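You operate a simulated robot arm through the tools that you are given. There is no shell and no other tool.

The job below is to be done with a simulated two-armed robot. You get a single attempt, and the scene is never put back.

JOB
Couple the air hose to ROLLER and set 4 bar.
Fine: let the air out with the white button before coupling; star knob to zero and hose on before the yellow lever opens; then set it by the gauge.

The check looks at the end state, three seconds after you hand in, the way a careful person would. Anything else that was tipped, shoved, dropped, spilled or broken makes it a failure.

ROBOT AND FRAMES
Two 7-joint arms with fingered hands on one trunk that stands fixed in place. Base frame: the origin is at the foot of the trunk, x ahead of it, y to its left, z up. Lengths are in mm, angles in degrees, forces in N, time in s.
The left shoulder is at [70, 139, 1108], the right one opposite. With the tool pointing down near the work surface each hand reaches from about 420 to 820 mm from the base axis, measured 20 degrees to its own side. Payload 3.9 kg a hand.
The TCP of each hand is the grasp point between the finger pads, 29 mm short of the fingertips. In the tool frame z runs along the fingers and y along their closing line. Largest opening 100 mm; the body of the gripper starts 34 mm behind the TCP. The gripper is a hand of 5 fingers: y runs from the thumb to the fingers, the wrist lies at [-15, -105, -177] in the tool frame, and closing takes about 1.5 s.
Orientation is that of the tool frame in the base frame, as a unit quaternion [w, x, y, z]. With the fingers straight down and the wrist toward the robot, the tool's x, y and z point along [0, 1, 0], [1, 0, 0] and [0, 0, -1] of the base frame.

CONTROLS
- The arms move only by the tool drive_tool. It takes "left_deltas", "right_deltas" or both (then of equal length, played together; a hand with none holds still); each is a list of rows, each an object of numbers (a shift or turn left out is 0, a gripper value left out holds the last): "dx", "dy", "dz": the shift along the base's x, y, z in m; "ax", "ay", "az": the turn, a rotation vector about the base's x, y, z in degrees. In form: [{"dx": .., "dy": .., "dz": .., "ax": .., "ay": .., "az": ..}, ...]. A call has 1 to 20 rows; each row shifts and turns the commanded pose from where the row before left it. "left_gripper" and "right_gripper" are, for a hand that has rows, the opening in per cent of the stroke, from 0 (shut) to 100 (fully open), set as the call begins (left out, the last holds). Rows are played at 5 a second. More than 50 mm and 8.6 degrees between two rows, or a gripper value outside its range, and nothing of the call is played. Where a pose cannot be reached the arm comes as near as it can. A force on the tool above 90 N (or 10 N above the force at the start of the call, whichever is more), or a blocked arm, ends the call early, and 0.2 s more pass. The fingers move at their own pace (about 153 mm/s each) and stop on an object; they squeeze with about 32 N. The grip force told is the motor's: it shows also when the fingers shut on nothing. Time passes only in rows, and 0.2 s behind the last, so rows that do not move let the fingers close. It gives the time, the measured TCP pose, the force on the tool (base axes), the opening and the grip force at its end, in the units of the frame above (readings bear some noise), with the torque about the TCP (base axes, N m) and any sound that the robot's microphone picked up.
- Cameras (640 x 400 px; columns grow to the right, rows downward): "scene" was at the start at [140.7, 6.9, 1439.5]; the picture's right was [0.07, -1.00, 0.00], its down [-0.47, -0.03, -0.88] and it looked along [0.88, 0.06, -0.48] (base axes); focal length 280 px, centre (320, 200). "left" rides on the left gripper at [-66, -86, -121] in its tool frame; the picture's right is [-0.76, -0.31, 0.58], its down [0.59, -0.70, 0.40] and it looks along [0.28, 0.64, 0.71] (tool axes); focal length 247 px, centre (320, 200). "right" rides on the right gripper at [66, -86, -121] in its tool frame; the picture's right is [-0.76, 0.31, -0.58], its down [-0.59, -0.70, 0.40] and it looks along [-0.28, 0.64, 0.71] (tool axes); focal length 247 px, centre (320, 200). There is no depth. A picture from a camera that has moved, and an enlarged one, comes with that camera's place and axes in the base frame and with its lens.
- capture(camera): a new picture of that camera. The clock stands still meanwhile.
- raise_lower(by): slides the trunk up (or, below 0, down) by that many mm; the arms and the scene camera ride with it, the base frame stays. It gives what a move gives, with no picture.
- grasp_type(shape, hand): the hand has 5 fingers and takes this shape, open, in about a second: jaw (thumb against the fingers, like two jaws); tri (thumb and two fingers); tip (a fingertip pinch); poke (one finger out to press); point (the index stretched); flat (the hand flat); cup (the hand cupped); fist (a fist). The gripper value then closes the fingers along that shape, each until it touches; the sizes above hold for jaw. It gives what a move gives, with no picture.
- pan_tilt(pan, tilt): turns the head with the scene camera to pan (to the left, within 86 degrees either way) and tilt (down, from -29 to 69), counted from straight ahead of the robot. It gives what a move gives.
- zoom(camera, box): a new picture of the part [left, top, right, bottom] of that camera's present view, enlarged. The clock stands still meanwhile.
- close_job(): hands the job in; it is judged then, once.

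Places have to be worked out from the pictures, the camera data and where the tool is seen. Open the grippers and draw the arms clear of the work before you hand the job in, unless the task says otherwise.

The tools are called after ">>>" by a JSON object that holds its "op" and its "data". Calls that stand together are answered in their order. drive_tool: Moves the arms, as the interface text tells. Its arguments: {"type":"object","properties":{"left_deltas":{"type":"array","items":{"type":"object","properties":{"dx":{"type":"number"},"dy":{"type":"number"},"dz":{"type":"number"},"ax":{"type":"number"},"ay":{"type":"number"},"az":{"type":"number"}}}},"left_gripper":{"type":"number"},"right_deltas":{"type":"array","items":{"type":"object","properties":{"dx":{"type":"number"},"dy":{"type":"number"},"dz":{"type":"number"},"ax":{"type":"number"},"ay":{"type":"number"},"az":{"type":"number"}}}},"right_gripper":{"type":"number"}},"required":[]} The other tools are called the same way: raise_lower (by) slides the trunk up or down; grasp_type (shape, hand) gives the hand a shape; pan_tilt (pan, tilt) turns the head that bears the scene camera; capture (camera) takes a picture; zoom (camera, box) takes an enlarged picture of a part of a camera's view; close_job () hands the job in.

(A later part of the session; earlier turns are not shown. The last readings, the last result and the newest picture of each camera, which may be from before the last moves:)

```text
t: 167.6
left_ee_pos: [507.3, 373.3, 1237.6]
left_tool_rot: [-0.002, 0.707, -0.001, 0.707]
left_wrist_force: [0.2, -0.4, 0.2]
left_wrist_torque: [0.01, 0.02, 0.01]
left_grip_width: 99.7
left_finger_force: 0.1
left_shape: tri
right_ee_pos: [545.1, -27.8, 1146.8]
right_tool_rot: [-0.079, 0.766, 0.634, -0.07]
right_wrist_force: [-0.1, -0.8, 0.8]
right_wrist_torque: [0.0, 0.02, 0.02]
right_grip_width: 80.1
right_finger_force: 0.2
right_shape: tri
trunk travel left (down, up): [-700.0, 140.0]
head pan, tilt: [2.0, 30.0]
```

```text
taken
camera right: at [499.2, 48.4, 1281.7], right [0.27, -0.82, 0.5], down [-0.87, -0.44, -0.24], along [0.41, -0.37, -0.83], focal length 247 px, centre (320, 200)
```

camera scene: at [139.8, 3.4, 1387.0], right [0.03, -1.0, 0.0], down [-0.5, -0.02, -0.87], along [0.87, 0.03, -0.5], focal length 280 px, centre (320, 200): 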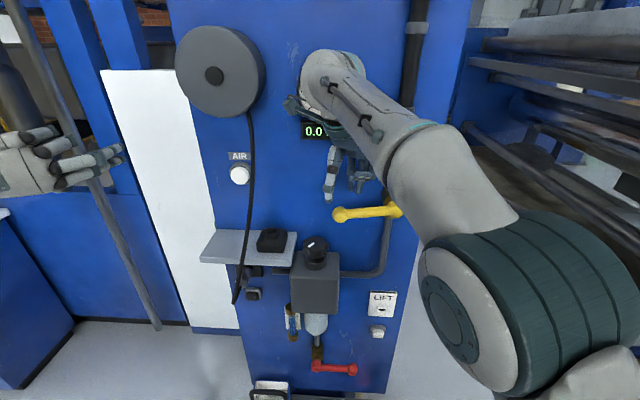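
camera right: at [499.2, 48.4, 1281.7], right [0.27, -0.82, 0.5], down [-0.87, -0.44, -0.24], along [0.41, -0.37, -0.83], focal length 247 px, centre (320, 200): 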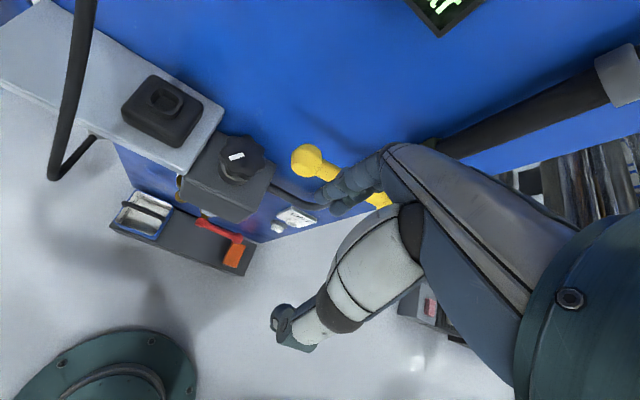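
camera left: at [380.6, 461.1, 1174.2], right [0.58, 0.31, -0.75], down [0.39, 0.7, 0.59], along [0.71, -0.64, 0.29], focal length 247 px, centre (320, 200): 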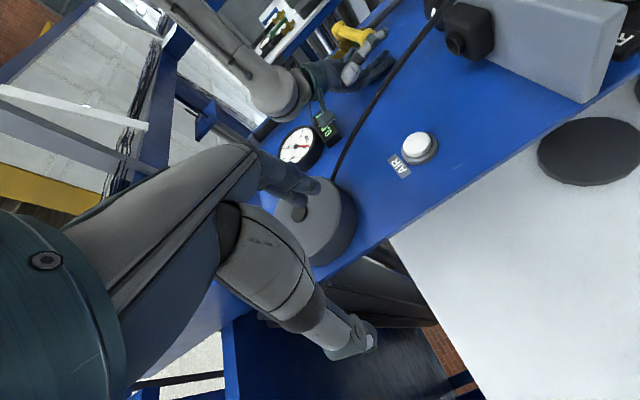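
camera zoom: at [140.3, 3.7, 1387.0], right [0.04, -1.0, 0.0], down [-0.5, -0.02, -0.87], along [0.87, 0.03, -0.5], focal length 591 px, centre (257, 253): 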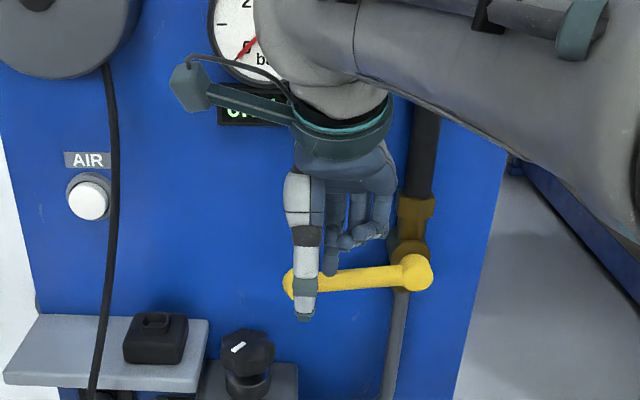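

The lever is tilted only about 5° and still closed. The lever crowds the right hand there, so I'll turn the knob with the left hand instead; I park the right arm and turn the left hand fingers-down.

>>> {"op": "drive_tool", "data": {"right_deltas": [{"dx": -0.03, "dy": -0.02}, {"dx": -0.03, "dy": -0.03, "dz": 0.01}, {"dy": -0.03, "dz": 0.02}, {"dy": -0.03, "dz": 0.02}, {"dy": -0.03, "dz": 0.02}], "right_gripper": 100}}

>>> {"op": "drive_tool", "data": {"left_deltas": [{"ay": 8, "dy": -0.01, "dz": -0.005}, {"ay": 8, "dy": -0.01, "dz": -0.005}, {"ay": 8, "dy": -0.01, "dz": -0.005}, {"ay": 8, "dy": -0.01, "dz": -0.005}, {"ay": 8, "dy": -0.015, "dz": -0.005}, {"ay": 8, "dy": -0.015, "dz": -0.005}, {"ay": 8, "dy": -0.015}, {"ay": 8, "dy": -0.015}, {"ay": 8, "dy": -0.015}, {"ay": 8, "dy": -0.015}, {"ay": 8, "dy": -0.015}, {"ay": 2}, {}]}}

>>> {"op": "drive_tool", "data": {"left_deltas": [{"az": 7.5}, {"az": 7.5}, {"az": 7.5}, {"az": 7.5}, {"az": 7.5}, {"az": 7.5}, {}]}}

>>> {"op": "capture", "data": {"camera": "scene"}}

```text
t: 168.8
left_ee_pos: [506.8, 371.9, 1237.6]
left_tool_rot: [-0.002, 0.707, -0.002, 0.708]
left_wrist_force: [-0.2, 0.4, 0.0]
left_wrist_torque: [0.0, 0.0, 0.0]
left_grip_width: 99.9
left_finger_force: 0.1
left_shape: tri
right_ee_pos: [485.1, -169.7, 1218.0]
right_tool_rot: [-0.08, 0.766, 0.633, -0.071]
right_wrist_force: [0.3, 0.0, -0.2]
right_wrist_torque: [0.01, 0.03, -0.02]
right_grip_width: 100.1
right_finger_force: 0.1
right_shape: tri
trunk travel left (down, up): [-700.0, 140.0]
head pan, tilt: [2.0, 30.0]
```

```text
t: 171.6
left_ee_pos: [507.2, 227.5, 1207.1]
left_tool_rot: [0.0, 1.0, -0.003, 0.0]
left_wrist_force: [-1.1, 0.2, 0.4]
left_wrist_torque: [0.01, 0.0, -0.01]
left_grip_width: 100.0
left_finger_force: 0.2
left_shape: tri
right_ee_pos: [484.0, -168.1, 1218.1]
right_tool_rot: [-0.08, 0.766, 0.633, -0.071]
right_wrist_force: [-0.3, 0.4, 0.5]
right_wrist_torque: [-0.02, -0.03, -0.01]
right_grip_width: 100.1
right_finger_force: 0.1
right_shape: tri
trunk travel left (down, up): [-700.0, 140.0]
head pan, tilt: [2.0, 30.0]
```

```text
t: 173.2
left_ee_pos: [506.0, 227.6, 1205.7]
left_tool_rot: [-0.001, 0.925, 0.381, 0.001]
left_wrist_force: [0.5, 0.5, 0.0]
left_wrist_torque: [0.01, 0.01, -0.02]
left_grip_width: 99.9
left_finger_force: 0.1
left_shape: tri
right_ee_pos: [484.3, -167.8, 1218.1]
right_tool_rot: [-0.08, 0.766, 0.634, -0.071]
right_wrist_force: [0.2, 0.0, -1.2]
right_wrist_torque: [0.03, 0.02, -0.01]
right_grip_width: 99.9
right_finger_force: 0.0
right_shape: tri
trunk travel left (down, up): [-700.0, 140.0]
head pan, tilt: [2.0, 30.0]
```

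```text
taken
camera scene: at [140.6, 3.4, 1386.9], right [0.03, -1.0, 0.0], down [-0.5, -0.02, -0.87], along [0.87, 0.03, -0.5], focal length 280 px, centre (320, 200)
```

scene: 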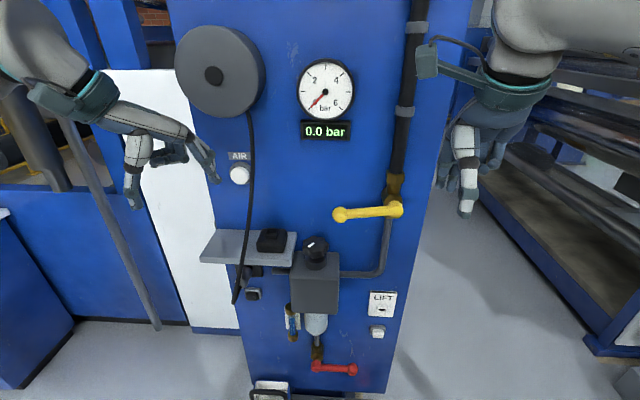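

Gauge in view at 0.0. I bring the left hand over the knob at yaw −45°, opening 80%, staying above it first.

>>> {"op": "drive_tool", "data": {"left_deltas": [{"dx": 0.025, "dy": -0.03, "dz": -0.02}, {"dx": 0.025, "dy": -0.03, "dz": -0.02}, {"dx": 0.025, "dy": -0.03, "dz": -0.02}, {"dx": 0.025, "dy": -0.03, "dz": -0.02}, {"dx": 0.025, "dy": -0.03, "dz": -0.02}, {"dx": 0.02, "dy": -0.025, "dz": -0.02}, {"dx": 0.015, "dy": -0.016, "dz": -0.02}, {}], "left_gripper": 80}}

>>> {"op": "capture", "data": {"camera": "left"}}

>>> {"op": "zoom", "data": {"camera": "scene", "box": [220, 150, 420, 290]}}

```text
t: 174.9
left_ee_pos: [662.6, 41.0, 1072.4]
left_tool_rot: [0.001, 0.925, 0.38, 0.003]
left_wrist_force: [-24.1, 6.5, 4.9]
left_wrist_torque: [-0.29, -1.34, 0.33]
left_grip_width: 79.2
left_finger_force: 0.1
left_shape: tri
right_ee_pos: [478.8, -167.0, 1222.0]
right_tool_rot: [-0.078, 0.766, 0.634, -0.068]
right_wrist_force: [0.2, 0.1, -1.0]
right_wrist_torque: [0.01, -0.03, 0.01]
right_grip_width: 99.7
right_finger_force: 0.0
right_shape: tri
trunk travel left (down, up): [-700.0, 140.0]
head pan, tilt: [2.0, 30.0]
```

```text
taken
camera left: at [556.1, 56.1, 1192.7], right [-0.75, -0.32, -0.58], down [-0.07, 0.91, -0.4], along [0.66, -0.26, -0.71], focal length 247 px, centre (320, 200)
```

left: 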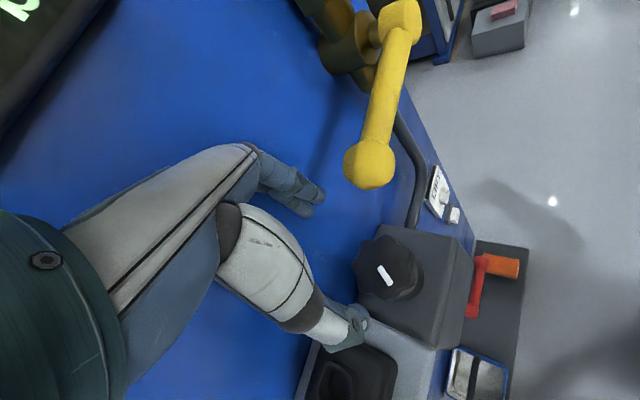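

```text
2.86 times, centred on (320, 220) of scene
camera zoom: at [133.0, 4.9, 1387.8], right [0.04, -1.0, 0.0], down [-0.49, -0.02, -0.87], along [0.87, 0.03, -0.5], focal length 802 px, centre (320, 143)
```

zoom: 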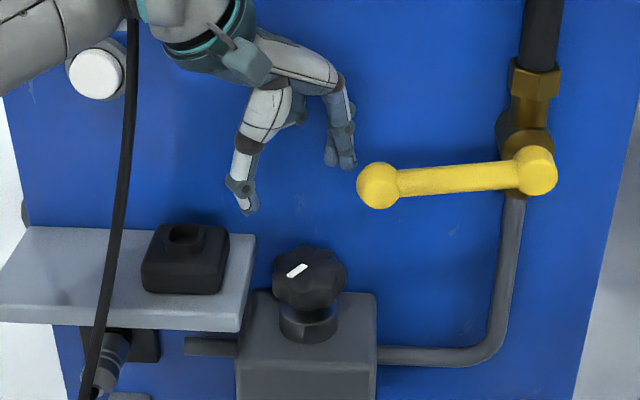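

The little-finger side touches the panel at this yaw, so gripping the knob isn't practical. Better idea: push the knob's lobes with one fingertip along its free front side. I back the left hand out (away from the lever too) and set the right hand to poke.

>>> {"op": "drive_tool", "data": {"left_deltas": [{"dx": -0.012, "dy": 0.012}, {"dx": -0.02, "dy": 0.015, "dz": 0.01}, {"dx": -0.03, "dy": 0.02, "dz": 0.01}, {"dx": -0.03, "dy": 0.03, "dz": 0.02}, {"dx": -0.03, "dy": 0.03, "dz": 0.02}, {"dx": -0.02, "dy": 0.03, "dz": 0.02}, {"dy": 0.03, "dz": 0.02}, {"dy": 0.03}, {"dy": 0.03}], "left_gripper": 100}}

>>> {"op": "grasp_type", "data": {"hand": "right", "shape": "poke"}}

>>> {"op": "capture", "data": {"camera": "scene"}}

>>> {"op": "capture", "data": {"camera": "right"}}

```text
t: 176.9
left_ee_pos: [526.6, 268.1, 1167.1]
left_tool_rot: [0.0, 0.925, 0.38, 0.001]
left_wrist_force: [0.9, -0.2, -0.3]
left_wrist_torque: [0.0, 0.04, -0.04]
left_grip_width: 99.9
left_finger_force: 0.1
left_shape: tri
right_ee_pos: [485.0, -167.4, 1218.3]
right_tool_rot: [-0.079, 0.766, 0.634, -0.07]
right_wrist_force: [-0.4, -0.3, 0.6]
right_wrist_torque: [-0.03, -0.02, 0.02]
right_grip_width: 99.8
right_finger_force: 0.1
right_shape: tri
trunk travel left (down, up): [-700.0, 140.0]
head pan, tilt: [2.0, 30.0]
```

```text
t: 177.8
left_ee_pos: [526.5, 265.9, 1168.2]
left_tool_rot: [0.0, 0.925, 0.38, 0.001]
left_wrist_force: [0.3, -0.2, 0.0]
left_wrist_torque: [0.03, 0.02, 0.0]
left_grip_width: 99.9
left_finger_force: 0.1
left_shape: tri
right_ee_pos: [484.9, -168.1, 1217.5]
right_tool_rot: [-0.08, 0.766, 0.634, -0.071]
right_wrist_force: [0.1, 0.4, -1.1]
right_wrist_torque: [0.02, -0.03, -0.03]
right_grip_width: 0.1
right_finger_force: 0.0
right_shape: poke
trunk travel left (down, up): [-700.0, 140.0]
head pan, tilt: [2.0, 30.0]
```

```text
taken
camera scene: at [140.3, 3.5, 1387.0], right [0.03, -1.0, 0.0], down [-0.5, -0.02, -0.87], along [0.87, 0.03, -0.5], focal length 280 px, centre (320, 200)
```

scene: 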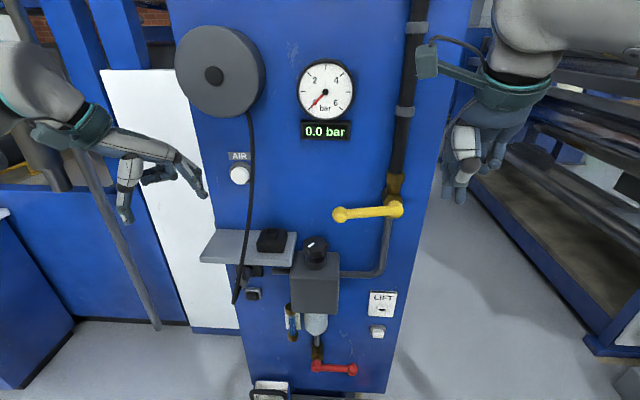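

```text
taken
camera right: at [440.1, -91.2, 1353.4], right [0.27, -0.82, 0.5], down [-0.87, -0.43, -0.24], along [0.41, -0.37, -0.83], focal length 247 px, centre (320, 200)
```

right: 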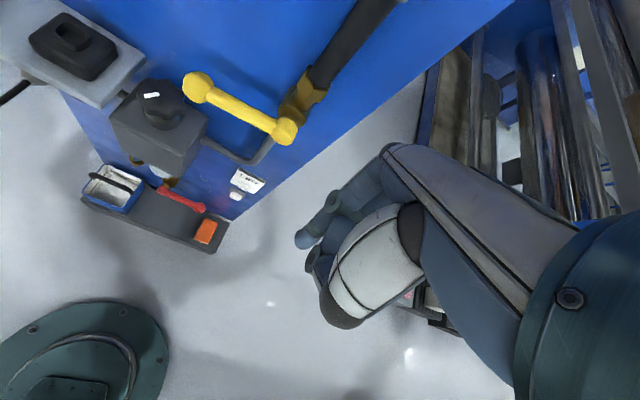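

Right hand is in poke shape. I straighten it (small tilt correction) and stage it in front of the knob, with x below the lever's front.

>>> {"op": "drive_tool", "data": {"right_deltas": [{"ay": -6, "az": 5.4}, {"ay": -6, "az": 5.4}, {"dx": 0.012, "dy": 0.026, "dz": -0.022}, {"dx": 0.012, "dy": 0.026, "dz": -0.022}, {"dx": 0.012, "dy": 0.026, "dz": -0.022}, {"dx": 0.012, "dy": 0.026, "dz": -0.022}, {"dx": 0.012, "dy": 0.026, "dz": -0.022}, {"dx": 0.012, "dy": 0.026, "dz": -0.022}, {"dx": 0.012, "dy": 0.026, "dz": -0.022}, {"dx": 0.012, "dy": 0.026, "dz": -0.022}, {}]}}

>>> {"op": "capture", "data": {"camera": "right"}}

>>> {"op": "capture", "data": {"camera": "scene"}}

```text
t: 180.2
left_ee_pos: [525.9, 264.4, 1168.9]
left_tool_rot: [-0.001, 0.925, 0.38, 0.001]
left_wrist_force: [-0.8, 0.1, 0.3]
left_wrist_torque: [0.02, -0.02, -0.02]
left_grip_width: 99.6
left_finger_force: 0.0
left_shape: tri
right_ee_pos: [579.4, 39.9, 1038.7]
right_tool_rot: [-0.007, 0.707, 0.707, 0.003]
right_wrist_force: [-0.1, 0.3, -1.1]
right_wrist_torque: [-0.02, 0.01, -0.02]
right_grip_width: 0.0
right_finger_force: 0.1
right_shape: poke
trunk travel left (down, up): [-700.0, 140.0]
head pan, tilt: [2.0, 30.0]
```

```text
taken
camera right: at [493.3, 103.6, 1160.5], right [0.31, -0.76, 0.57], down [-0.7, -0.58, -0.4], along [0.64, -0.27, -0.72], focal length 247 px, centre (320, 200)
```

right: 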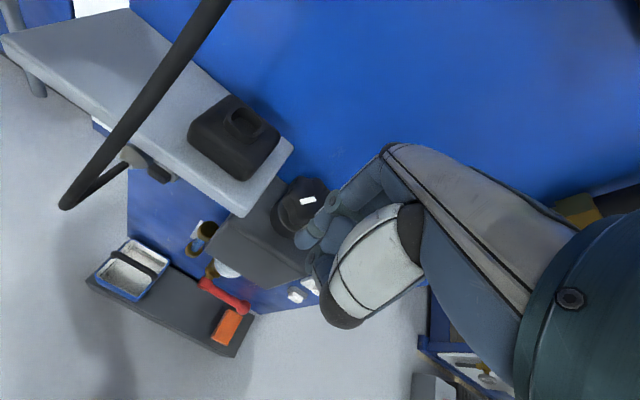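

```text
taken
camera scene: at [139.5, 2.4, 1387.1], right [0.03, -1.0, 0.0], down [-0.5, -0.02, -0.87], along [0.87, 0.03, -0.5], focal length 280 px, centre (320, 200)
```

scene: 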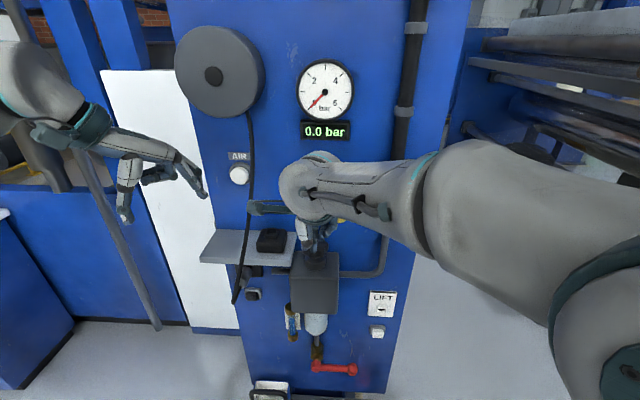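

The gauge stays visible and the fingertip (≈(588,44,1003)) is in front of the knob. I lower it to knob height, about z 942.

>>> {"op": "drive_tool", "data": {"right_deltas": [{"dz": -0.02}, {"dz": -0.02}, {"dz": -0.02}, {}]}}

>>> {"op": "zoom", "data": {"camera": "right", "box": [200, 120, 400, 300]}}

>>> {"op": "zoom", "data": {"camera": "scene", "box": [260, 200, 380, 290]}}

```text
t: 181.2
left_ee_pos: [525.5, 266.2, 1168.2]
left_tool_rot: [-0.001, 0.925, 0.38, 0.001]
left_wrist_force: [0.1, 0.0, 0.9]
left_wrist_torque: [-0.01, 0.02, -0.01]
left_grip_width: 99.8
left_finger_force: 0.1
left_shape: tri
right_ee_pos: [579.0, 38.6, 983.2]
right_tool_rot: [-0.007, 0.707, 0.707, 0.006]
right_wrist_force: [-0.1, 0.5, 0.5]
right_wrist_torque: [0.03, 0.01, 0.03]
right_grip_width: 0.0
right_finger_force: 0.1
right_shape: poke
trunk travel left (down, up): [-700.0, 140.0]
head pan, tilt: [2.0, 30.0]
```

```text
2.22 times, centred on (300, 210) of right
camera zoom: at [493.9, 102.8, 1105.1], right [0.31, -0.77, 0.56], down [-0.7, -0.58, -0.41], along [0.64, -0.27, -0.72], focal length 549 px, centre (364, 178)
```

zoom: 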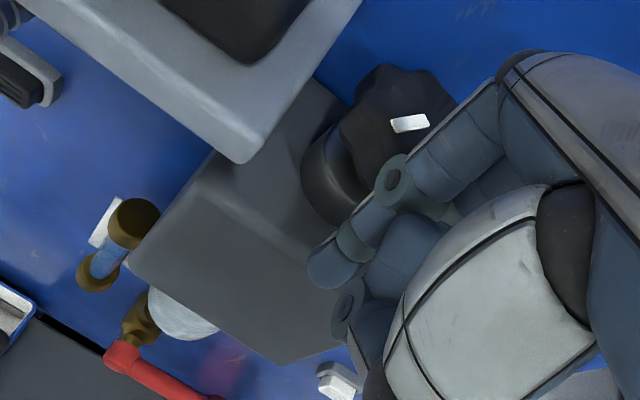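

```text
4.44 times, centred on (320, 245) of scene
camera zoom: at [140.0, 3.1, 1387.0], right [0.03, -1.0, 0.0], down [-0.5, -0.02, -0.87], along [0.87, 0.03, -0.5], focal length 1247 px, centre (320, 0)
```

zoom: 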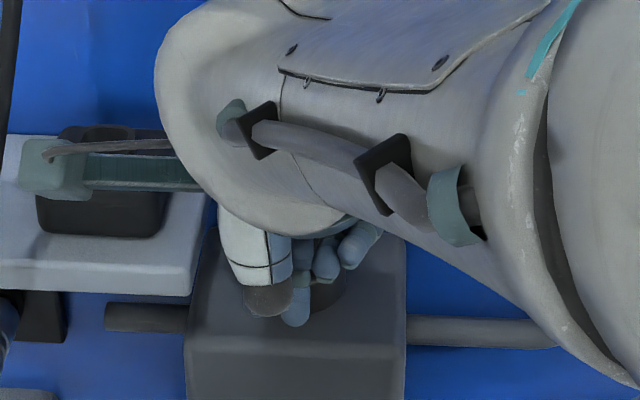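

The index finger slants toward the robot by about 29°, so I tilt the hand −29° about y to make the finger vertical, and set the tip height to about 940.

>>> {"op": "drive_tool", "data": {"right_deltas": [{"ay": -7.25, "dx": -0.004}, {"ay": -7.25, "dx": -0.004}, {"ay": -7.25, "dx": -0.004}, {"ay": -7.25, "dx": -0.003, "dz": -0.006}, {"dz": -0.01}, {}]}}

>>> {"op": "zoom", "data": {"camera": "right", "box": [200, 100, 420, 300]}}

>>> {"op": "capture", "data": {"camera": "scene"}}

```text
t: 182.7
left_ee_pos: [526.7, 265.3, 1168.3]
left_tool_rot: [0.0, 0.925, 0.38, 0.001]
left_wrist_force: [-0.1, 0.4, 0.0]
left_wrist_torque: [-0.04, 0.02, -0.01]
left_grip_width: 99.7
left_finger_force: 0.1
left_shape: tri
right_ee_pos: [566.0, 39.2, 973.9]
right_tool_rot: [0.167, 0.685, 0.683, 0.19]
right_wrist_force: [-0.4, -0.1, 0.0]
right_wrist_torque: [-0.01, 0.02, -0.02]
right_grip_width: 0.1
right_finger_force: 0.1
right_shape: poke
trunk travel left (down, up): [-700.0, 140.0]
head pan, tilt: [2.0, 30.0]
```

```text
2.00 times, centred on (310, 200) of right
camera zoom: at [431.3, 102.9, 1038.5], right [-0.01, -0.78, 0.63], down [-0.42, -0.57, -0.71], along [0.91, -0.27, -0.32], focal length 494 px, centre (340, 200)
```

zoom: 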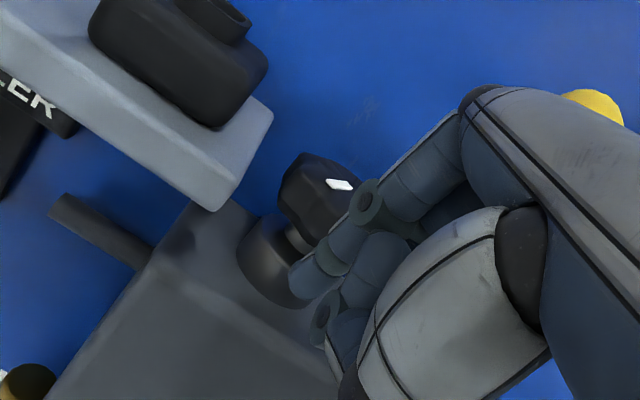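

```text
taken
camera scene: at [140.4, 3.1, 1386.9], right [0.03, -1.0, 0.0], down [-0.5, -0.02, -0.87], along [0.87, 0.03, -0.5], focal length 280 px, centre (320, 200)
```

scene: 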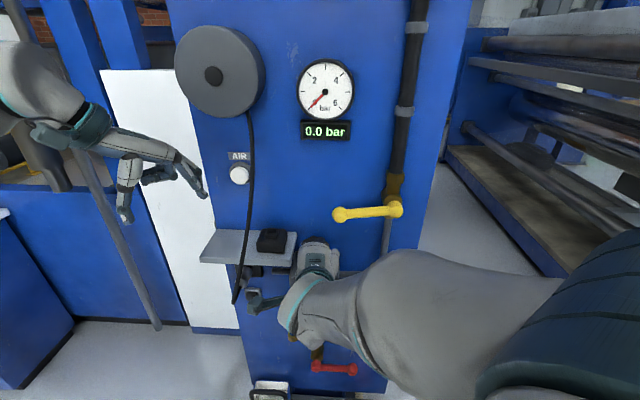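

The finger is now upright, tip ≈(591,44,947). I approach the knob's front-left until light contact.

>>> {"op": "drive_tool", "data": {"right_deltas": [{"dx": 0.012, "dy": 0.002, "dz": -0.003}, {"dx": 0.012, "dz": -0.002}, {"dx": 0.006}, {"dx": 0.003}, {"dx": 0.003}, {}]}}

>>> {"op": "zoom", "data": {"camera": "right", "box": [200, 100, 420, 300]}}

```text
t: 184.1
left_ee_pos: [527.0, 266.0, 1167.4]
left_tool_rot: [-0.001, 0.925, 0.38, 0.001]
left_wrist_force: [0.9, 0.2, -0.2]
left_wrist_torque: [0.01, 0.0, 0.0]
left_grip_width: 99.8
left_finger_force: 0.1
left_shape: tri
right_ee_pos: [601.7, 40.9, 959.3]
right_tool_rot: [0.17, 0.684, 0.686, 0.178]
right_wrist_force: [-0.9, 0.3, -0.5]
right_wrist_torque: [0.02, 0.0, -0.01]
right_grip_width: 0.1
right_finger_force: 0.0
right_shape: poke
trunk travel left (down, up): [-700.0, 140.0]
head pan, tilt: [2.0, 30.0]
```

```text
2.00 times, centred on (310, 200) of right
camera zoom: at [467.5, 106.4, 1025.5], right [0.0, -0.76, 0.65], down [-0.42, -0.58, -0.69], along [0.91, -0.27, -0.32], focal length 494 px, centre (340, 200)
```

zoom: 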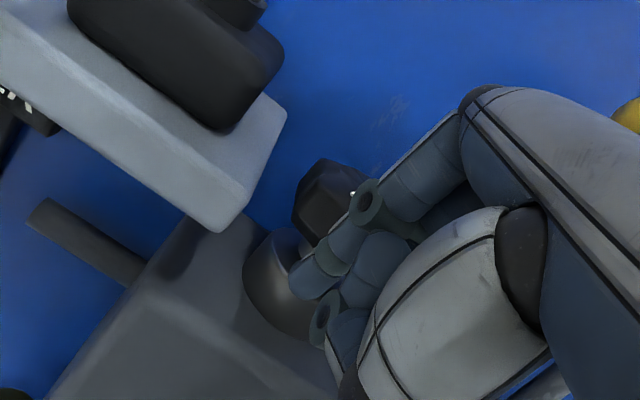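

Tip ≈(627,45), slightly low; I raise 8 mm and sweep counterclockwise along the knob's front (toward −y) with force monitoring.

>>> {"op": "drive_tool", "data": {"right_deltas": [{"dz": 0.008}, {"dx": 0.0027, "dy": -0.0018}, {"dx": -0.0011, "dy": -0.0061}, {"dy": -0.0062}, {"dx": 0.0011, "dy": -0.0061}, {"dx": 0.0021, "dy": -0.0058}, {}]}}

>>> {"op": "zoom", "data": {"camera": "right", "box": [200, 100, 420, 300]}}

>>> {"op": "zoom", "data": {"camera": "left", "box": [300, 100, 640, 400]}}

```text
t: 185.7
left_ee_pos: [526.4, 266.0, 1167.7]
left_tool_rot: [0.0, 0.925, 0.381, 0.001]
left_wrist_force: [-0.6, 0.3, -0.7]
left_wrist_torque: [-0.02, 0.0, -0.01]
left_grip_width: 99.8
left_finger_force: 0.1
left_shape: tri
right_ee_pos: [605.6, 15.7, 968.3]
right_tool_rot: [0.17, 0.683, 0.687, 0.18]
right_wrist_force: [-0.3, -0.5, -1.0]
right_wrist_torque: [0.02, 0.0, -0.01]
right_grip_width: 0.0
right_finger_force: 0.0
right_shape: poke
trunk travel left (down, up): [-700.0, 140.0]
head pan, tilt: [2.0, 30.0]
```

```text
2.00 times, centred on (310, 200) of right
camera zoom: at [471.3, 80.1, 1033.3], right [0.0, -0.76, 0.65], down [-0.42, -0.58, -0.69], along [0.91, -0.27, -0.32], focal length 494 px, centre (340, 200)
```

zoom: 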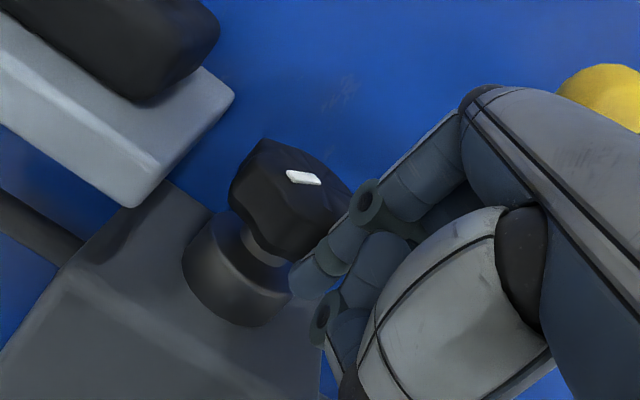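

```text
1.33 times, centred on (470, 250) of left
camera zoom: at [420.1, 281.5, 1288.4], right [-0.75, -0.31, -0.58], down [-0.08, 0.91, -0.4], along [0.65, -0.26, -0.71], focal length 329 px, centre (120, 133)
```

zoom: 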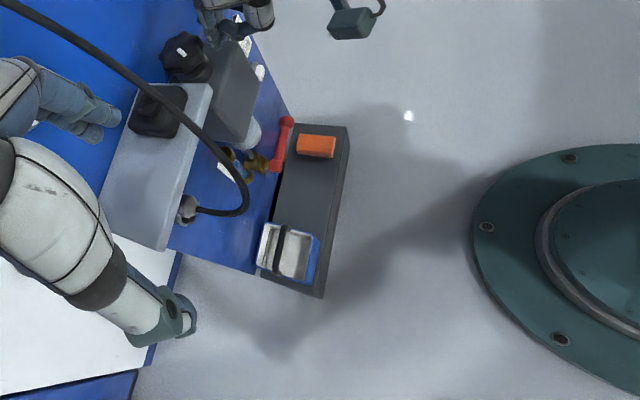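

No contact occurred, so the finger passed in front of the knob. The left camera has a good view of knob and finger; I zoom there.

>>> {"op": "zoom", "data": {"camera": "left", "box": [330, 90, 430, 170]}}

```text
5.00 times, centred on (380, 130) of left
camera zoom: at [420.1, 281.5, 1288.4], right [-0.75, -0.31, -0.58], down [-0.08, 0.91, -0.4], along [0.65, -0.26, -0.71], focal length 1235 px, centre (20, 550)
```

zoom: 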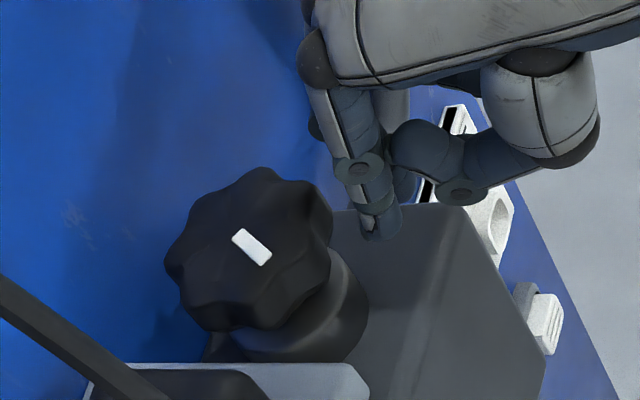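

The finger is about 12 mm short of the knob. I return to the start side, move 15 mm further in, and repeat the counterclockwise sweep.

>>> {"op": "drive_tool", "data": {"right_deltas": [{"dx": -0.004, "dy": 0.012}, {"dy": 0.014}, {"dx": 0.006}, {"dx": 0.005}, {"dx": 0.004}, {}]}}

>>> {"op": "zoom", "data": {"camera": "left", "box": [330, 90, 430, 170]}}

```text
t: 187.1
left_ee_pos: [526.6, 265.7, 1167.6]
left_tool_rot: [0.0, 0.925, 0.381, 0.001]
left_wrist_force: [-0.4, 0.0, -0.1]
left_wrist_torque: [0.03, 0.03, 0.01]
left_grip_width: 99.7
left_finger_force: 0.1
left_shape: tri
right_ee_pos: [617.0, 41.7, 967.8]
right_tool_rot: [0.171, 0.684, 0.686, 0.179]
right_wrist_force: [-0.1, -0.1, 0.2]
right_wrist_torque: [-0.06, -0.01, 0.02]
right_grip_width: 0.2
right_finger_force: 0.0
right_shape: poke
trunk travel left (down, up): [-700.0, 140.0]
head pan, tilt: [2.0, 30.0]
```

```text
5.00 times, centred on (380, 130) of left
camera zoom: at [420.0, 281.3, 1288.6], right [-0.75, -0.31, -0.58], down [-0.08, 0.91, -0.4], along [0.65, -0.26, -0.71], focal length 1235 px, centre (20, 550)
```

zoom: 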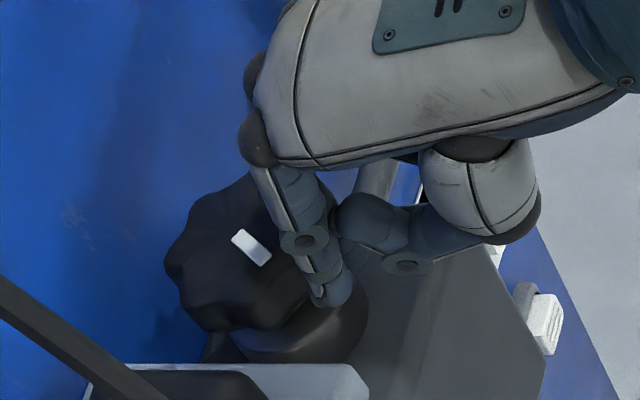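

The fingertip now just touches the knob's front-left. I press in 3 mm and sweep counterclockwise along the arc.

>>> {"op": "drive_tool", "data": {"right_deltas": [{"dx": 0.003, "dy": -0.001}, {"dx": -0.001, "dy": -0.005}, {"dx": -0.0005, "dy": -0.006}, {"dx": 0.0005, "dy": -0.006}, {"dx": 0.0015, "dy": -0.006}, {"dx": 0.0025, "dy": -0.0055}, {"dx": 0.003, "dy": -0.005}, {}]}}

>>> {"op": "zoom", "data": {"camera": "left", "box": [330, 90, 430, 170]}}

```text
t: 188.8
left_ee_pos: [523.9, 265.0, 1168.4]
left_tool_rot: [0.0, 0.925, 0.38, 0.002]
left_wrist_force: [0.3, 0.7, 0.0]
left_wrist_torque: [0.0, 0.0, 0.01]
left_grip_width: 100.0
left_finger_force: 0.1
left_shape: tri
right_ee_pos: [624.8, 7.2, 967.7]
right_tool_rot: [0.171, 0.684, 0.686, 0.179]
right_wrist_force: [-8.0, -2.5, -0.9]
right_wrist_torque: [-0.02, 0.13, 0.06]
right_grip_width: 0.0
right_finger_force: 0.0
right_shape: poke
trunk travel left (down, up): [-700.0, 140.0]
head pan, tilt: [2.0, 30.0]
```

```text
5.00 times, centred on (380, 130) of left
camera zoom: at [418.6, 280.7, 1289.1], right [-0.75, -0.31, -0.58], down [-0.08, 0.91, -0.4], along [0.65, -0.26, -0.71], focal length 1235 px, centre (20, 550)
```

zoom: 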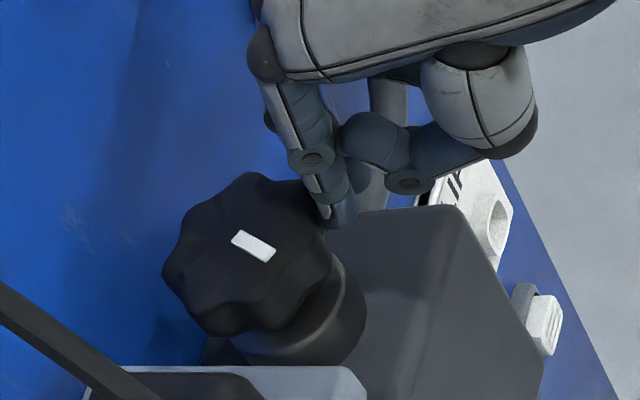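

The knob turned about 12° counterclockwise, with the finger now caught in a valley. I continue the sweep around the right side.

>>> {"op": "drive_tool", "data": {"right_deltas": [{"dx": 0.0053, "dy": -0.0033}, {"dx": 0.0048, "dy": -0.0038}, {"dx": 0.0054, "dy": -0.0028}, {"dx": 0.0058, "dy": -0.0019}, {}]}}

>>> {"op": "zoom", "data": {"camera": "left", "box": [330, 90, 430, 170]}}

```text
t: 190.1
left_ee_pos: [525.6, 262.7, 1169.2]
left_tool_rot: [-0.001, 0.925, 0.38, 0.003]
left_wrist_force: [0.4, 0.0, -0.3]
left_wrist_torque: [-0.01, -0.02, 0.0]
left_grip_width: 99.7
left_finger_force: 0.1
left_shape: tri
right_ee_pos: [648.3, -10.5, 970.2]
right_tool_rot: [0.173, 0.685, 0.684, 0.182]
right_wrist_force: [-3.9, -20.3, -0.7]
right_wrist_torque: [-0.3, 0.05, -0.23]
right_grip_width: 0.2
right_finger_force: 0.0
right_shape: poke
trunk travel left (down, up): [-700.0, 140.0]
head pan, tilt: [2.0, 30.0]
```

```text
5.00 times, centred on (380, 130) of left
camera zoom: at [418.8, 277.2, 1290.0], right [-0.75, -0.31, -0.58], down [-0.07, 0.92, -0.4], along [0.65, -0.25, -0.71], focal length 1235 px, centre (20, 550)
```

zoom: 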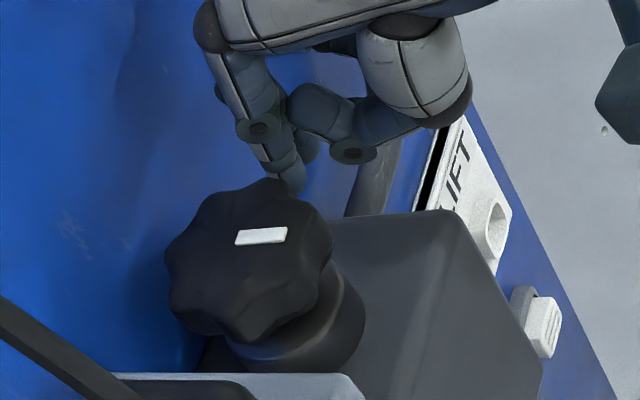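

Knob turned another ~30° counterclockwise. I go back around the front for another stroke to see whether it has reached the stop.

>>> {"op": "drive_tool", "data": {"right_deltas": [{"dx": -0.006, "dy": -0.006}, {"dx": -0.02}, {"dx": -0.014, "dy": 0.01}, {"dy": 0.02}, {"dy": 0.02}, {"dy": 0.008}, {"dx": 0.007}, {"dx": 0.006}, {}]}}

>>> {"op": "zoom", "data": {"camera": "left", "box": [330, 90, 430, 170]}}

>>> {"op": "zoom", "data": {"camera": "scene", "box": [260, 40, 420, 280]}}

```text
t: 192.1
left_ee_pos: [525.7, 265.9, 1166.2]
left_tool_rot: [0.0, 0.925, 0.38, 0.001]
left_wrist_force: [0.4, 0.4, -0.1]
left_wrist_torque: [0.01, 0.02, 0.0]
left_grip_width: 99.9
left_finger_force: 0.1
left_shape: tri
right_ee_pos: [619.5, 48.5, 969.2]
right_tool_rot: [0.171, 0.684, 0.687, 0.179]
right_wrist_force: [-2.9, 0.9, 0.6]
right_wrist_torque: [-0.03, -0.03, 0.0]
right_grip_width: 0.0
right_finger_force: 0.1
right_shape: poke
trunk travel left (down, up): [-700.0, 140.0]
head pan, tilt: [2.0, 30.0]
```

```text
5.00 times, centred on (380, 130) of left
camera zoom: at [419.6, 281.3, 1288.7], right [-0.75, -0.31, -0.58], down [-0.08, 0.91, -0.4], along [0.65, -0.26, -0.71], focal length 1235 px, centre (20, 550)
```

zoom: 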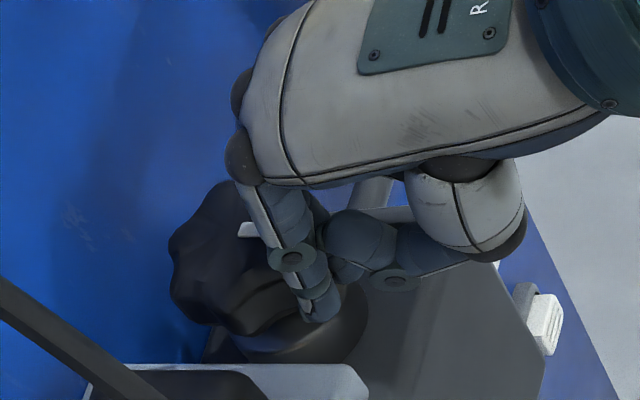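

```text
1.67 times, centred on (340, 160) of scene
camera zoom: at [139.7, 3.4, 1387.0], right [0.03, -1.0, 0.0], down [-0.5, -0.02, -0.87], along [0.87, 0.03, -0.5], focal length 468 px, centre (287, 267)
```

zoom: 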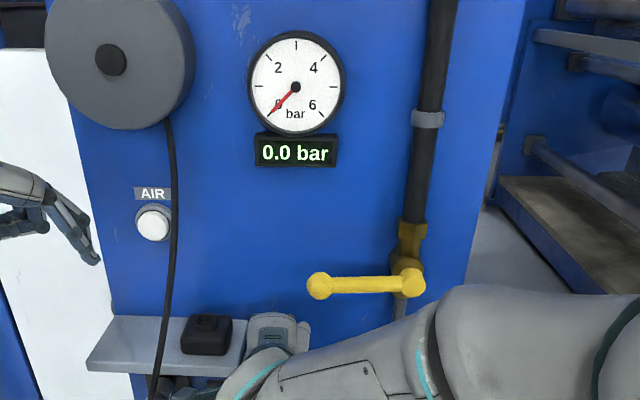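

I do the next counterclockwise stroke in two halves, checking force and marker.

>>> {"op": "drive_tool", "data": {"right_deltas": [{"dx": 0.0023, "dy": -0.004}, {"dx": -0.0021, "dy": -0.0058}, {"dx": -0.0011, "dy": -0.0061}, {"dy": -0.0062}, {"dx": 0.0011, "dy": -0.0061}, {"dx": 0.0021, "dy": -0.0058}, {}]}}

>>> {"op": "zoom", "data": {"camera": "left", "box": [330, 90, 430, 170]}}

```text
t: 193.7
left_ee_pos: [524.6, 266.8, 1167.4]
left_tool_rot: [0.0, 0.925, 0.379, 0.001]
left_wrist_force: [0.1, -0.4, 0.5]
left_wrist_torque: [0.0, 0.01, -0.01]
left_grip_width: 99.8
left_finger_force: 0.1
left_shape: tri
right_ee_pos: [621.3, 14.0, 968.0]
right_tool_rot: [0.171, 0.683, 0.687, 0.18]
right_wrist_force: [-5.8, -0.2, -0.8]
right_wrist_torque: [-0.04, 0.1, 0.07]
right_grip_width: 0.2
right_finger_force: 0.1
right_shape: poke
trunk travel left (down, up): [-700.0, 140.0]
head pan, tilt: [2.0, 30.0]
```

```text
5.00 times, centred on (380, 130) of left
camera zoom: at [418.9, 281.3, 1288.9], right [-0.75, -0.31, -0.58], down [-0.08, 0.91, -0.4], along [0.65, -0.26, -0.71], focal length 1235 px, centre (20, 550)
```

zoom: 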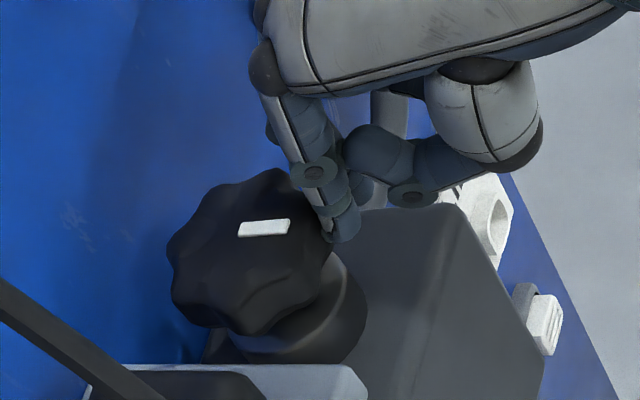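

Marker hasn't moved on the front half. I continue to the right side, where the engagement was positive before.

>>> {"op": "drive_tool", "data": {"right_deltas": [{"dx": 0.0045, "dy": -0.005}, {"dx": 0.005, "dy": -0.0045}, {"dx": 0.005, "dy": -0.0035}, {"dx": 0.0055, "dy": -0.0025}, {}]}}

>>> {"op": "zoom", "data": {"camera": "left", "box": [330, 90, 430, 170]}}

```text
t: 194.8
left_ee_pos: [521.9, 264.6, 1170.5]
left_tool_rot: [0.0, 0.925, 0.38, 0.003]
left_wrist_force: [-0.6, 1.3, 0.0]
left_wrist_torque: [0.0, 0.01, 0.01]
left_grip_width: 99.8
left_finger_force: 0.1
left_shape: tri
right_ee_pos: [636.9, -3.1, 970.3]
right_tool_rot: [0.171, 0.684, 0.686, 0.18]
right_wrist_force: [-28.5, -8.7, -0.9]
right_wrist_torque: [-0.12, 0.43, 0.31]
right_grip_width: 0.0
right_finger_force: 0.0
right_shape: poke
trunk travel left (down, up): [-700.0, 140.0]
head pan, tilt: [2.0, 30.0]
```

```text
5.00 times, centred on (380, 130) of left
camera zoom: at [414.4, 279.5, 1291.0], right [-0.75, -0.31, -0.58], down [-0.07, 0.91, -0.4], along [0.66, -0.25, -0.71], focal length 1235 px, centre (20, 550)
```

zoom: 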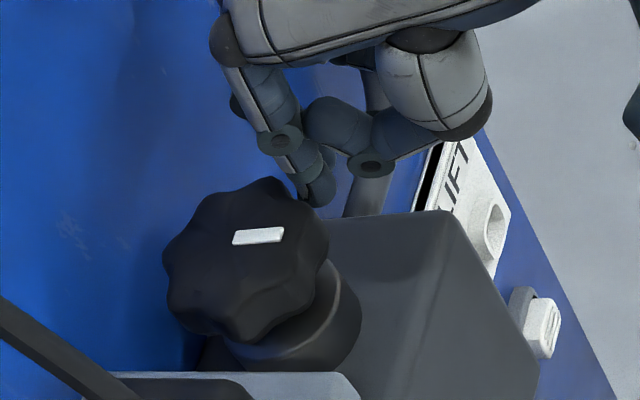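

Marker is unchanged while tangential resistance grew to about 16 N, which suggests the zero stop. I push a little further along the tangent to confirm.

>>> {"op": "drive_tool", "data": {"right_deltas": [{"dx": 0.003, "dy": -0.0025}, {"dx": 0.003, "dy": -0.0022}, {}]}}

>>> {"op": "zoom", "data": {"camera": "left", "box": [330, 90, 430, 170]}}

```text
t: 195.7
left_ee_pos: [524.6, 260.8, 1168.7]
left_tool_rot: [-0.002, 0.925, 0.38, 0.002]
left_wrist_force: [-0.5, 0.5, -0.1]
left_wrist_torque: [0.01, 0.0, 0.0]
left_grip_width: 99.8
left_finger_force: 0.1
left_shape: tri
right_ee_pos: [649.4, -11.4, 970.3]
right_tool_rot: [0.172, 0.685, 0.685, 0.182]
right_wrist_force: [-0.9, -18.7, 2.9]
right_wrist_torque: [-0.23, -0.04, -0.26]
right_grip_width: 0.2
right_finger_force: 0.0
right_shape: poke
trunk travel left (down, up): [-700.0, 140.0]
head pan, tilt: [2.0, 30.0]
```

```text
5.00 times, centred on (380, 130) of left
camera zoom: at [419.2, 276.8, 1289.9], right [-0.75, -0.31, -0.58], down [-0.08, 0.92, -0.39], along [0.65, -0.25, -0.71], focal length 1235 px, centre (20, 550)
```

zoom: 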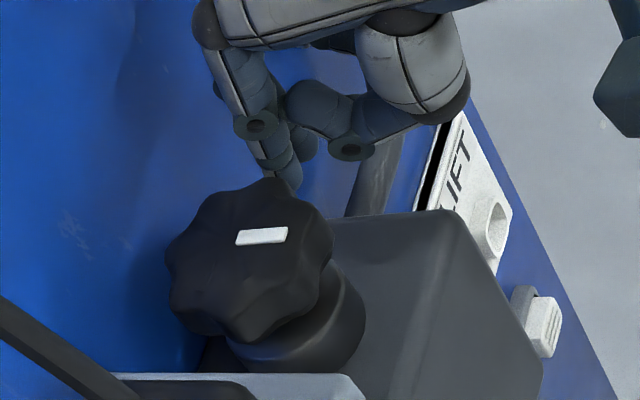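

The knob won't go past this point: marker pointing straight at the operator (~185°), finger slipped to the next lobe. That is the zero stop, so air is vented, hose on and knob at zero. Now I retract both hands and prepare to open the yellow lever.

>>> {"op": "drive_tool", "data": {"right_deltas": [{"dx": -0.006, "dy": -0.006}, {"dx": -0.02, "dy": -0.005}, {"dx": -0.03, "dy": -0.01}, {"dx": -0.03, "dy": -0.03}, {"dx": -0.02, "dy": -0.04}, {"dy": -0.04}, {}]}}

>>> {"op": "drive_tool", "data": {"left_deltas": [{"dx": -0.03, "dy": 0.02}, {"dx": -0.03, "dy": 0.03}, {"dx": -0.03, "dy": 0.03}, {}]}}

>>> {"op": "zoom", "data": {"camera": "scene", "box": [230, 40, 430, 300]}}

>>> {"op": "zoom", "data": {"camera": "scene", "box": [260, 210, 380, 300]}}

```text
t: 197.2
left_ee_pos: [526.8, 267.5, 1167.4]
left_tool_rot: [0.0, 0.925, 0.381, 0.0]
left_wrist_force: [-0.9, -0.2, 0.5]
left_wrist_torque: [-0.03, -0.01, -0.02]
left_grip_width: 99.7
left_finger_force: 0.0
left_shape: tri
right_ee_pos: [542.1, -136.5, 966.3]
right_tool_rot: [0.171, 0.683, 0.687, 0.179]
right_wrist_force: [0.2, -0.3, 0.0]
right_wrist_torque: [-0.02, 0.0, -0.02]
right_grip_width: 0.0
right_finger_force: 0.0
right_shape: poke
trunk travel left (down, up): [-700.0, 140.0]
head pan, tilt: [2.0, 30.0]
```

```text
t: 198.2
left_ee_pos: [432.9, 344.5, 1168.4]
left_tool_rot: [0.0, 0.925, 0.38, 0.001]
left_wrist_force: [0.0, -0.4, 0.5]
left_wrist_torque: [-0.01, 0.02, 0.02]
left_grip_width: 99.7
left_finger_force: 0.1
left_shape: tri
right_ee_pos: [541.2, -137.8, 966.7]
right_tool_rot: [0.171, 0.684, 0.686, 0.179]
right_wrist_force: [-0.9, -0.3, 0.4]
right_wrist_torque: [-0.01, 0.02, 0.0]
right_grip_width: 0.0
right_finger_force: 0.1
right_shape: poke
trunk travel left (down, up): [-700.0, 140.0]
head pan, tilt: [2.0, 30.0]
```

```text
1.54 times, centred on (330, 170) of scene
camera zoom: at [141.0, 2.8, 1386.9], right [0.03, -1.0, 0.0], down [-0.5, -0.02, -0.87], along [0.87, 0.03, -0.5], focal length 432 px, centre (305, 246)
```

zoom: 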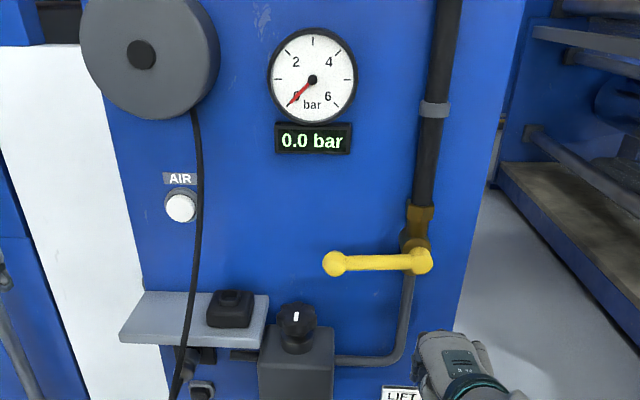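

```text
4.44 times, centred on (320, 255) of scene
camera zoom: at [141.0, 2.8, 1386.9], right [0.03, -1.0, 0.0], down [-0.5, -0.02, -0.87], along [0.87, 0.03, -0.5], focal length 1247 px, centre (320, -44)
```

zoom: 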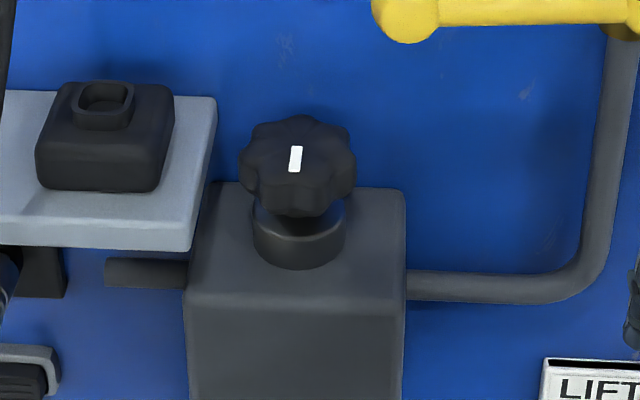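

The marker points straight at the operator: zero. The lever is back to horizontal. I lower the trunk 300 mm and turn the right hand to point forward with the index finger lowest.

>>> {"op": "raise_lower", "data": {"by": -300}}

>>> {"op": "drive_tool", "data": {"right_deltas": [{"ax": -6.2, "ay": -3.65, "az": 3.65, "dz": 0.03, "dx": -0.002}, {"ax": -6.2, "ay": -3.65, "az": 3.65, "dz": 0.03}, {"ax": -6.2, "ay": -3.65, "az": 3.65, "dz": 0.03}, {"ax": -6.2, "ay": -3.65, "az": 3.65, "dz": 0.03}, {"ax": -6.2, "ay": -3.65, "az": 3.65, "dz": 0.03}, {"ax": -6.2, "ay": -3.65, "az": 3.65, "dz": 0.03}, {"ax": -6.2, "ay": -3.65, "az": 3.65, "dz": 0.03}]}}

>>> {"op": "pan_tilt", "data": {"pan": -10, "tilt": 10}}

>>> {"op": "capture", "data": {"camera": "scene"}}

```text
t: 201.2
left_ee_pos: [432.4, 344.6, 868.4]
left_tool_rot: [0.0, 0.925, 0.38, 0.002]
left_wrist_force: [0.4, -0.7, 0.2]
left_wrist_torque: [-0.02, 0.0, -0.04]
left_grip_width: 99.8
left_finger_force: 0.0
left_shape: tri
right_ee_pos: [541.8, -137.8, 667.5]
right_tool_rot: [0.171, 0.684, 0.686, 0.18]
right_wrist_force: [0.3, -0.2, -0.4]
right_wrist_torque: [-0.01, 0.0, -0.03]
right_grip_width: 0.2
right_finger_force: 0.0
right_shape: poke
trunk travel left (down, up): [-400.0, 440.0]
head pan, tilt: [2.0, 30.0]
```

```text
t: 202.8
left_ee_pos: [433.7, 345.2, 868.6]
left_tool_rot: [-0.001, 0.925, 0.38, 0.0]
left_wrist_force: [-0.3, -0.8, 0.3]
left_wrist_torque: [-0.01, 0.02, -0.02]
left_grip_width: 99.9
left_finger_force: 0.0
left_shape: tri
right_ee_pos: [538.4, -137.4, 879.0]
right_tool_rot: [0.508, 0.354, 0.78, 0.092]
right_wrist_force: [0.5, 0.7, 0.2]
right_wrist_torque: [-0.01, 0.0, 0.01]
right_grip_width: 0.0
right_finger_force: 0.0
right_shape: poke
trunk travel left (down, up): [-400.0, 440.0]
head pan, tilt: [2.0, 30.0]
```

```text
t: 203.7
left_ee_pos: [433.3, 345.3, 867.4]
left_tool_rot: [-0.001, 0.925, 0.38, 0.001]
left_wrist_force: [0.6, 0.2, -0.2]
left_wrist_torque: [0.02, 0.03, -0.01]
left_grip_width: 99.9
left_finger_force: 0.1
left_shape: tri
right_ee_pos: [537.7, -138.4, 878.0]
right_tool_rot: [0.506, 0.356, 0.78, 0.092]
right_wrist_force: [0.3, -0.6, -0.1]
right_wrist_torque: [0.0, -0.02, 0.02]
right_grip_width: 0.0
right_finger_force: 0.1
right_shape: poke
trunk travel left (down, up): [-400.0, 440.0]
head pan, tilt: [-10.0, 10.0]
```

```text
taken
camera scene: at [141.5, -15.9, 1119.2], right [-0.17, -0.98, 0.0], down [-0.17, 0.03, -0.98], along [0.97, -0.17, -0.17], focal length 280 px, centre (320, 200)
```

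scene: 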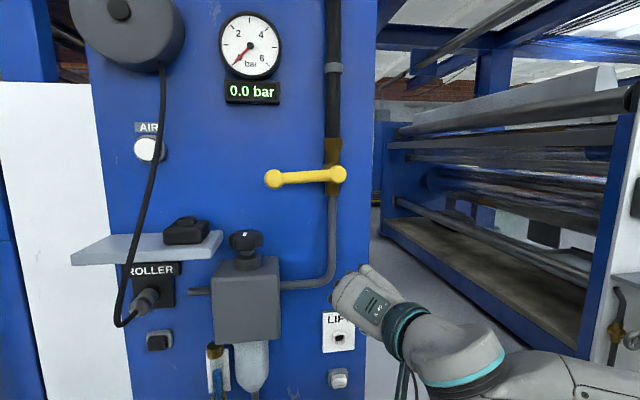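

The arm follows well. I finish the remaining rotation while rising toward lever height, staying back from it.

>>> {"op": "drive_tool", "data": {"right_deltas": [{"ax": -6.2, "ay": -3.65, "az": 3.65, "dz": 0.04, "dx": -0.005}, {"ax": -6.2, "ay": -3.65, "az": 3.65, "dz": 0.04, "dx": -0.005}, {"ax": -6.2, "ay": -3.65, "az": 3.65, "dz": 0.04}, {"ax": -6.2, "ay": -3.65, "az": 3.65, "dz": 0.04}, {"ax": -6.2, "ay": -3.65, "az": 3.65, "dz": 0.04, "dy": 0.02}, {"ax": -6.2, "ay": -3.65, "az": 3.65, "dz": 0.04, "dy": 0.02}, {"dy": 0.02, "dz": 0.02}, {}]}}

>>> {"op": "capture", "data": {"camera": "scene"}}

>>> {"op": "capture", "data": {"camera": "right"}}

```text
t: 205.5
left_ee_pos: [433.1, 345.5, 867.8]
left_tool_rot: [-0.001, 0.925, 0.381, 0.001]
left_wrist_force: [-0.3, -0.3, -0.7]
left_wrist_torque: [0.0, -0.03, -0.02]
left_grip_width: 99.7
left_finger_force: 0.0
left_shape: tri
right_ee_pos: [527.1, -76.5, 1135.9]
right_tool_rot: [0.703, 0.002, 0.711, -0.002]
right_wrist_force: [1.4, -0.3, -0.5]
right_wrist_torque: [-0.03, 0.04, 0.01]
right_grip_width: 0.1
right_finger_force: 0.1
right_shape: poke
trunk travel left (down, up): [-400.0, 440.0]
head pan, tilt: [-10.0, 10.0]
```

```text
taken
camera scene: at [141.6, -16.3, 1119.3], right [-0.17, -0.98, 0.0], down [-0.17, 0.03, -0.98], along [0.97, -0.17, -0.17], focal length 280 px, centre (320, 200)
```

scene: 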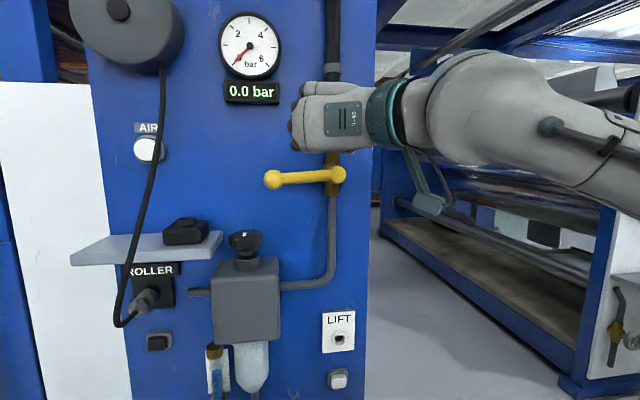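

```text
taken
camera right: at [405.9, -160.9, 1070.4], right [-0.57, 0.31, 0.76], down [0.4, -0.71, 0.58], along [0.72, 0.64, 0.27], focal length 247 px, centre (320, 200)
```

right: 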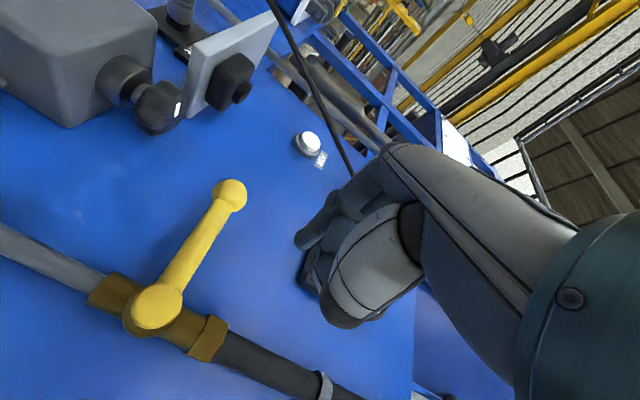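

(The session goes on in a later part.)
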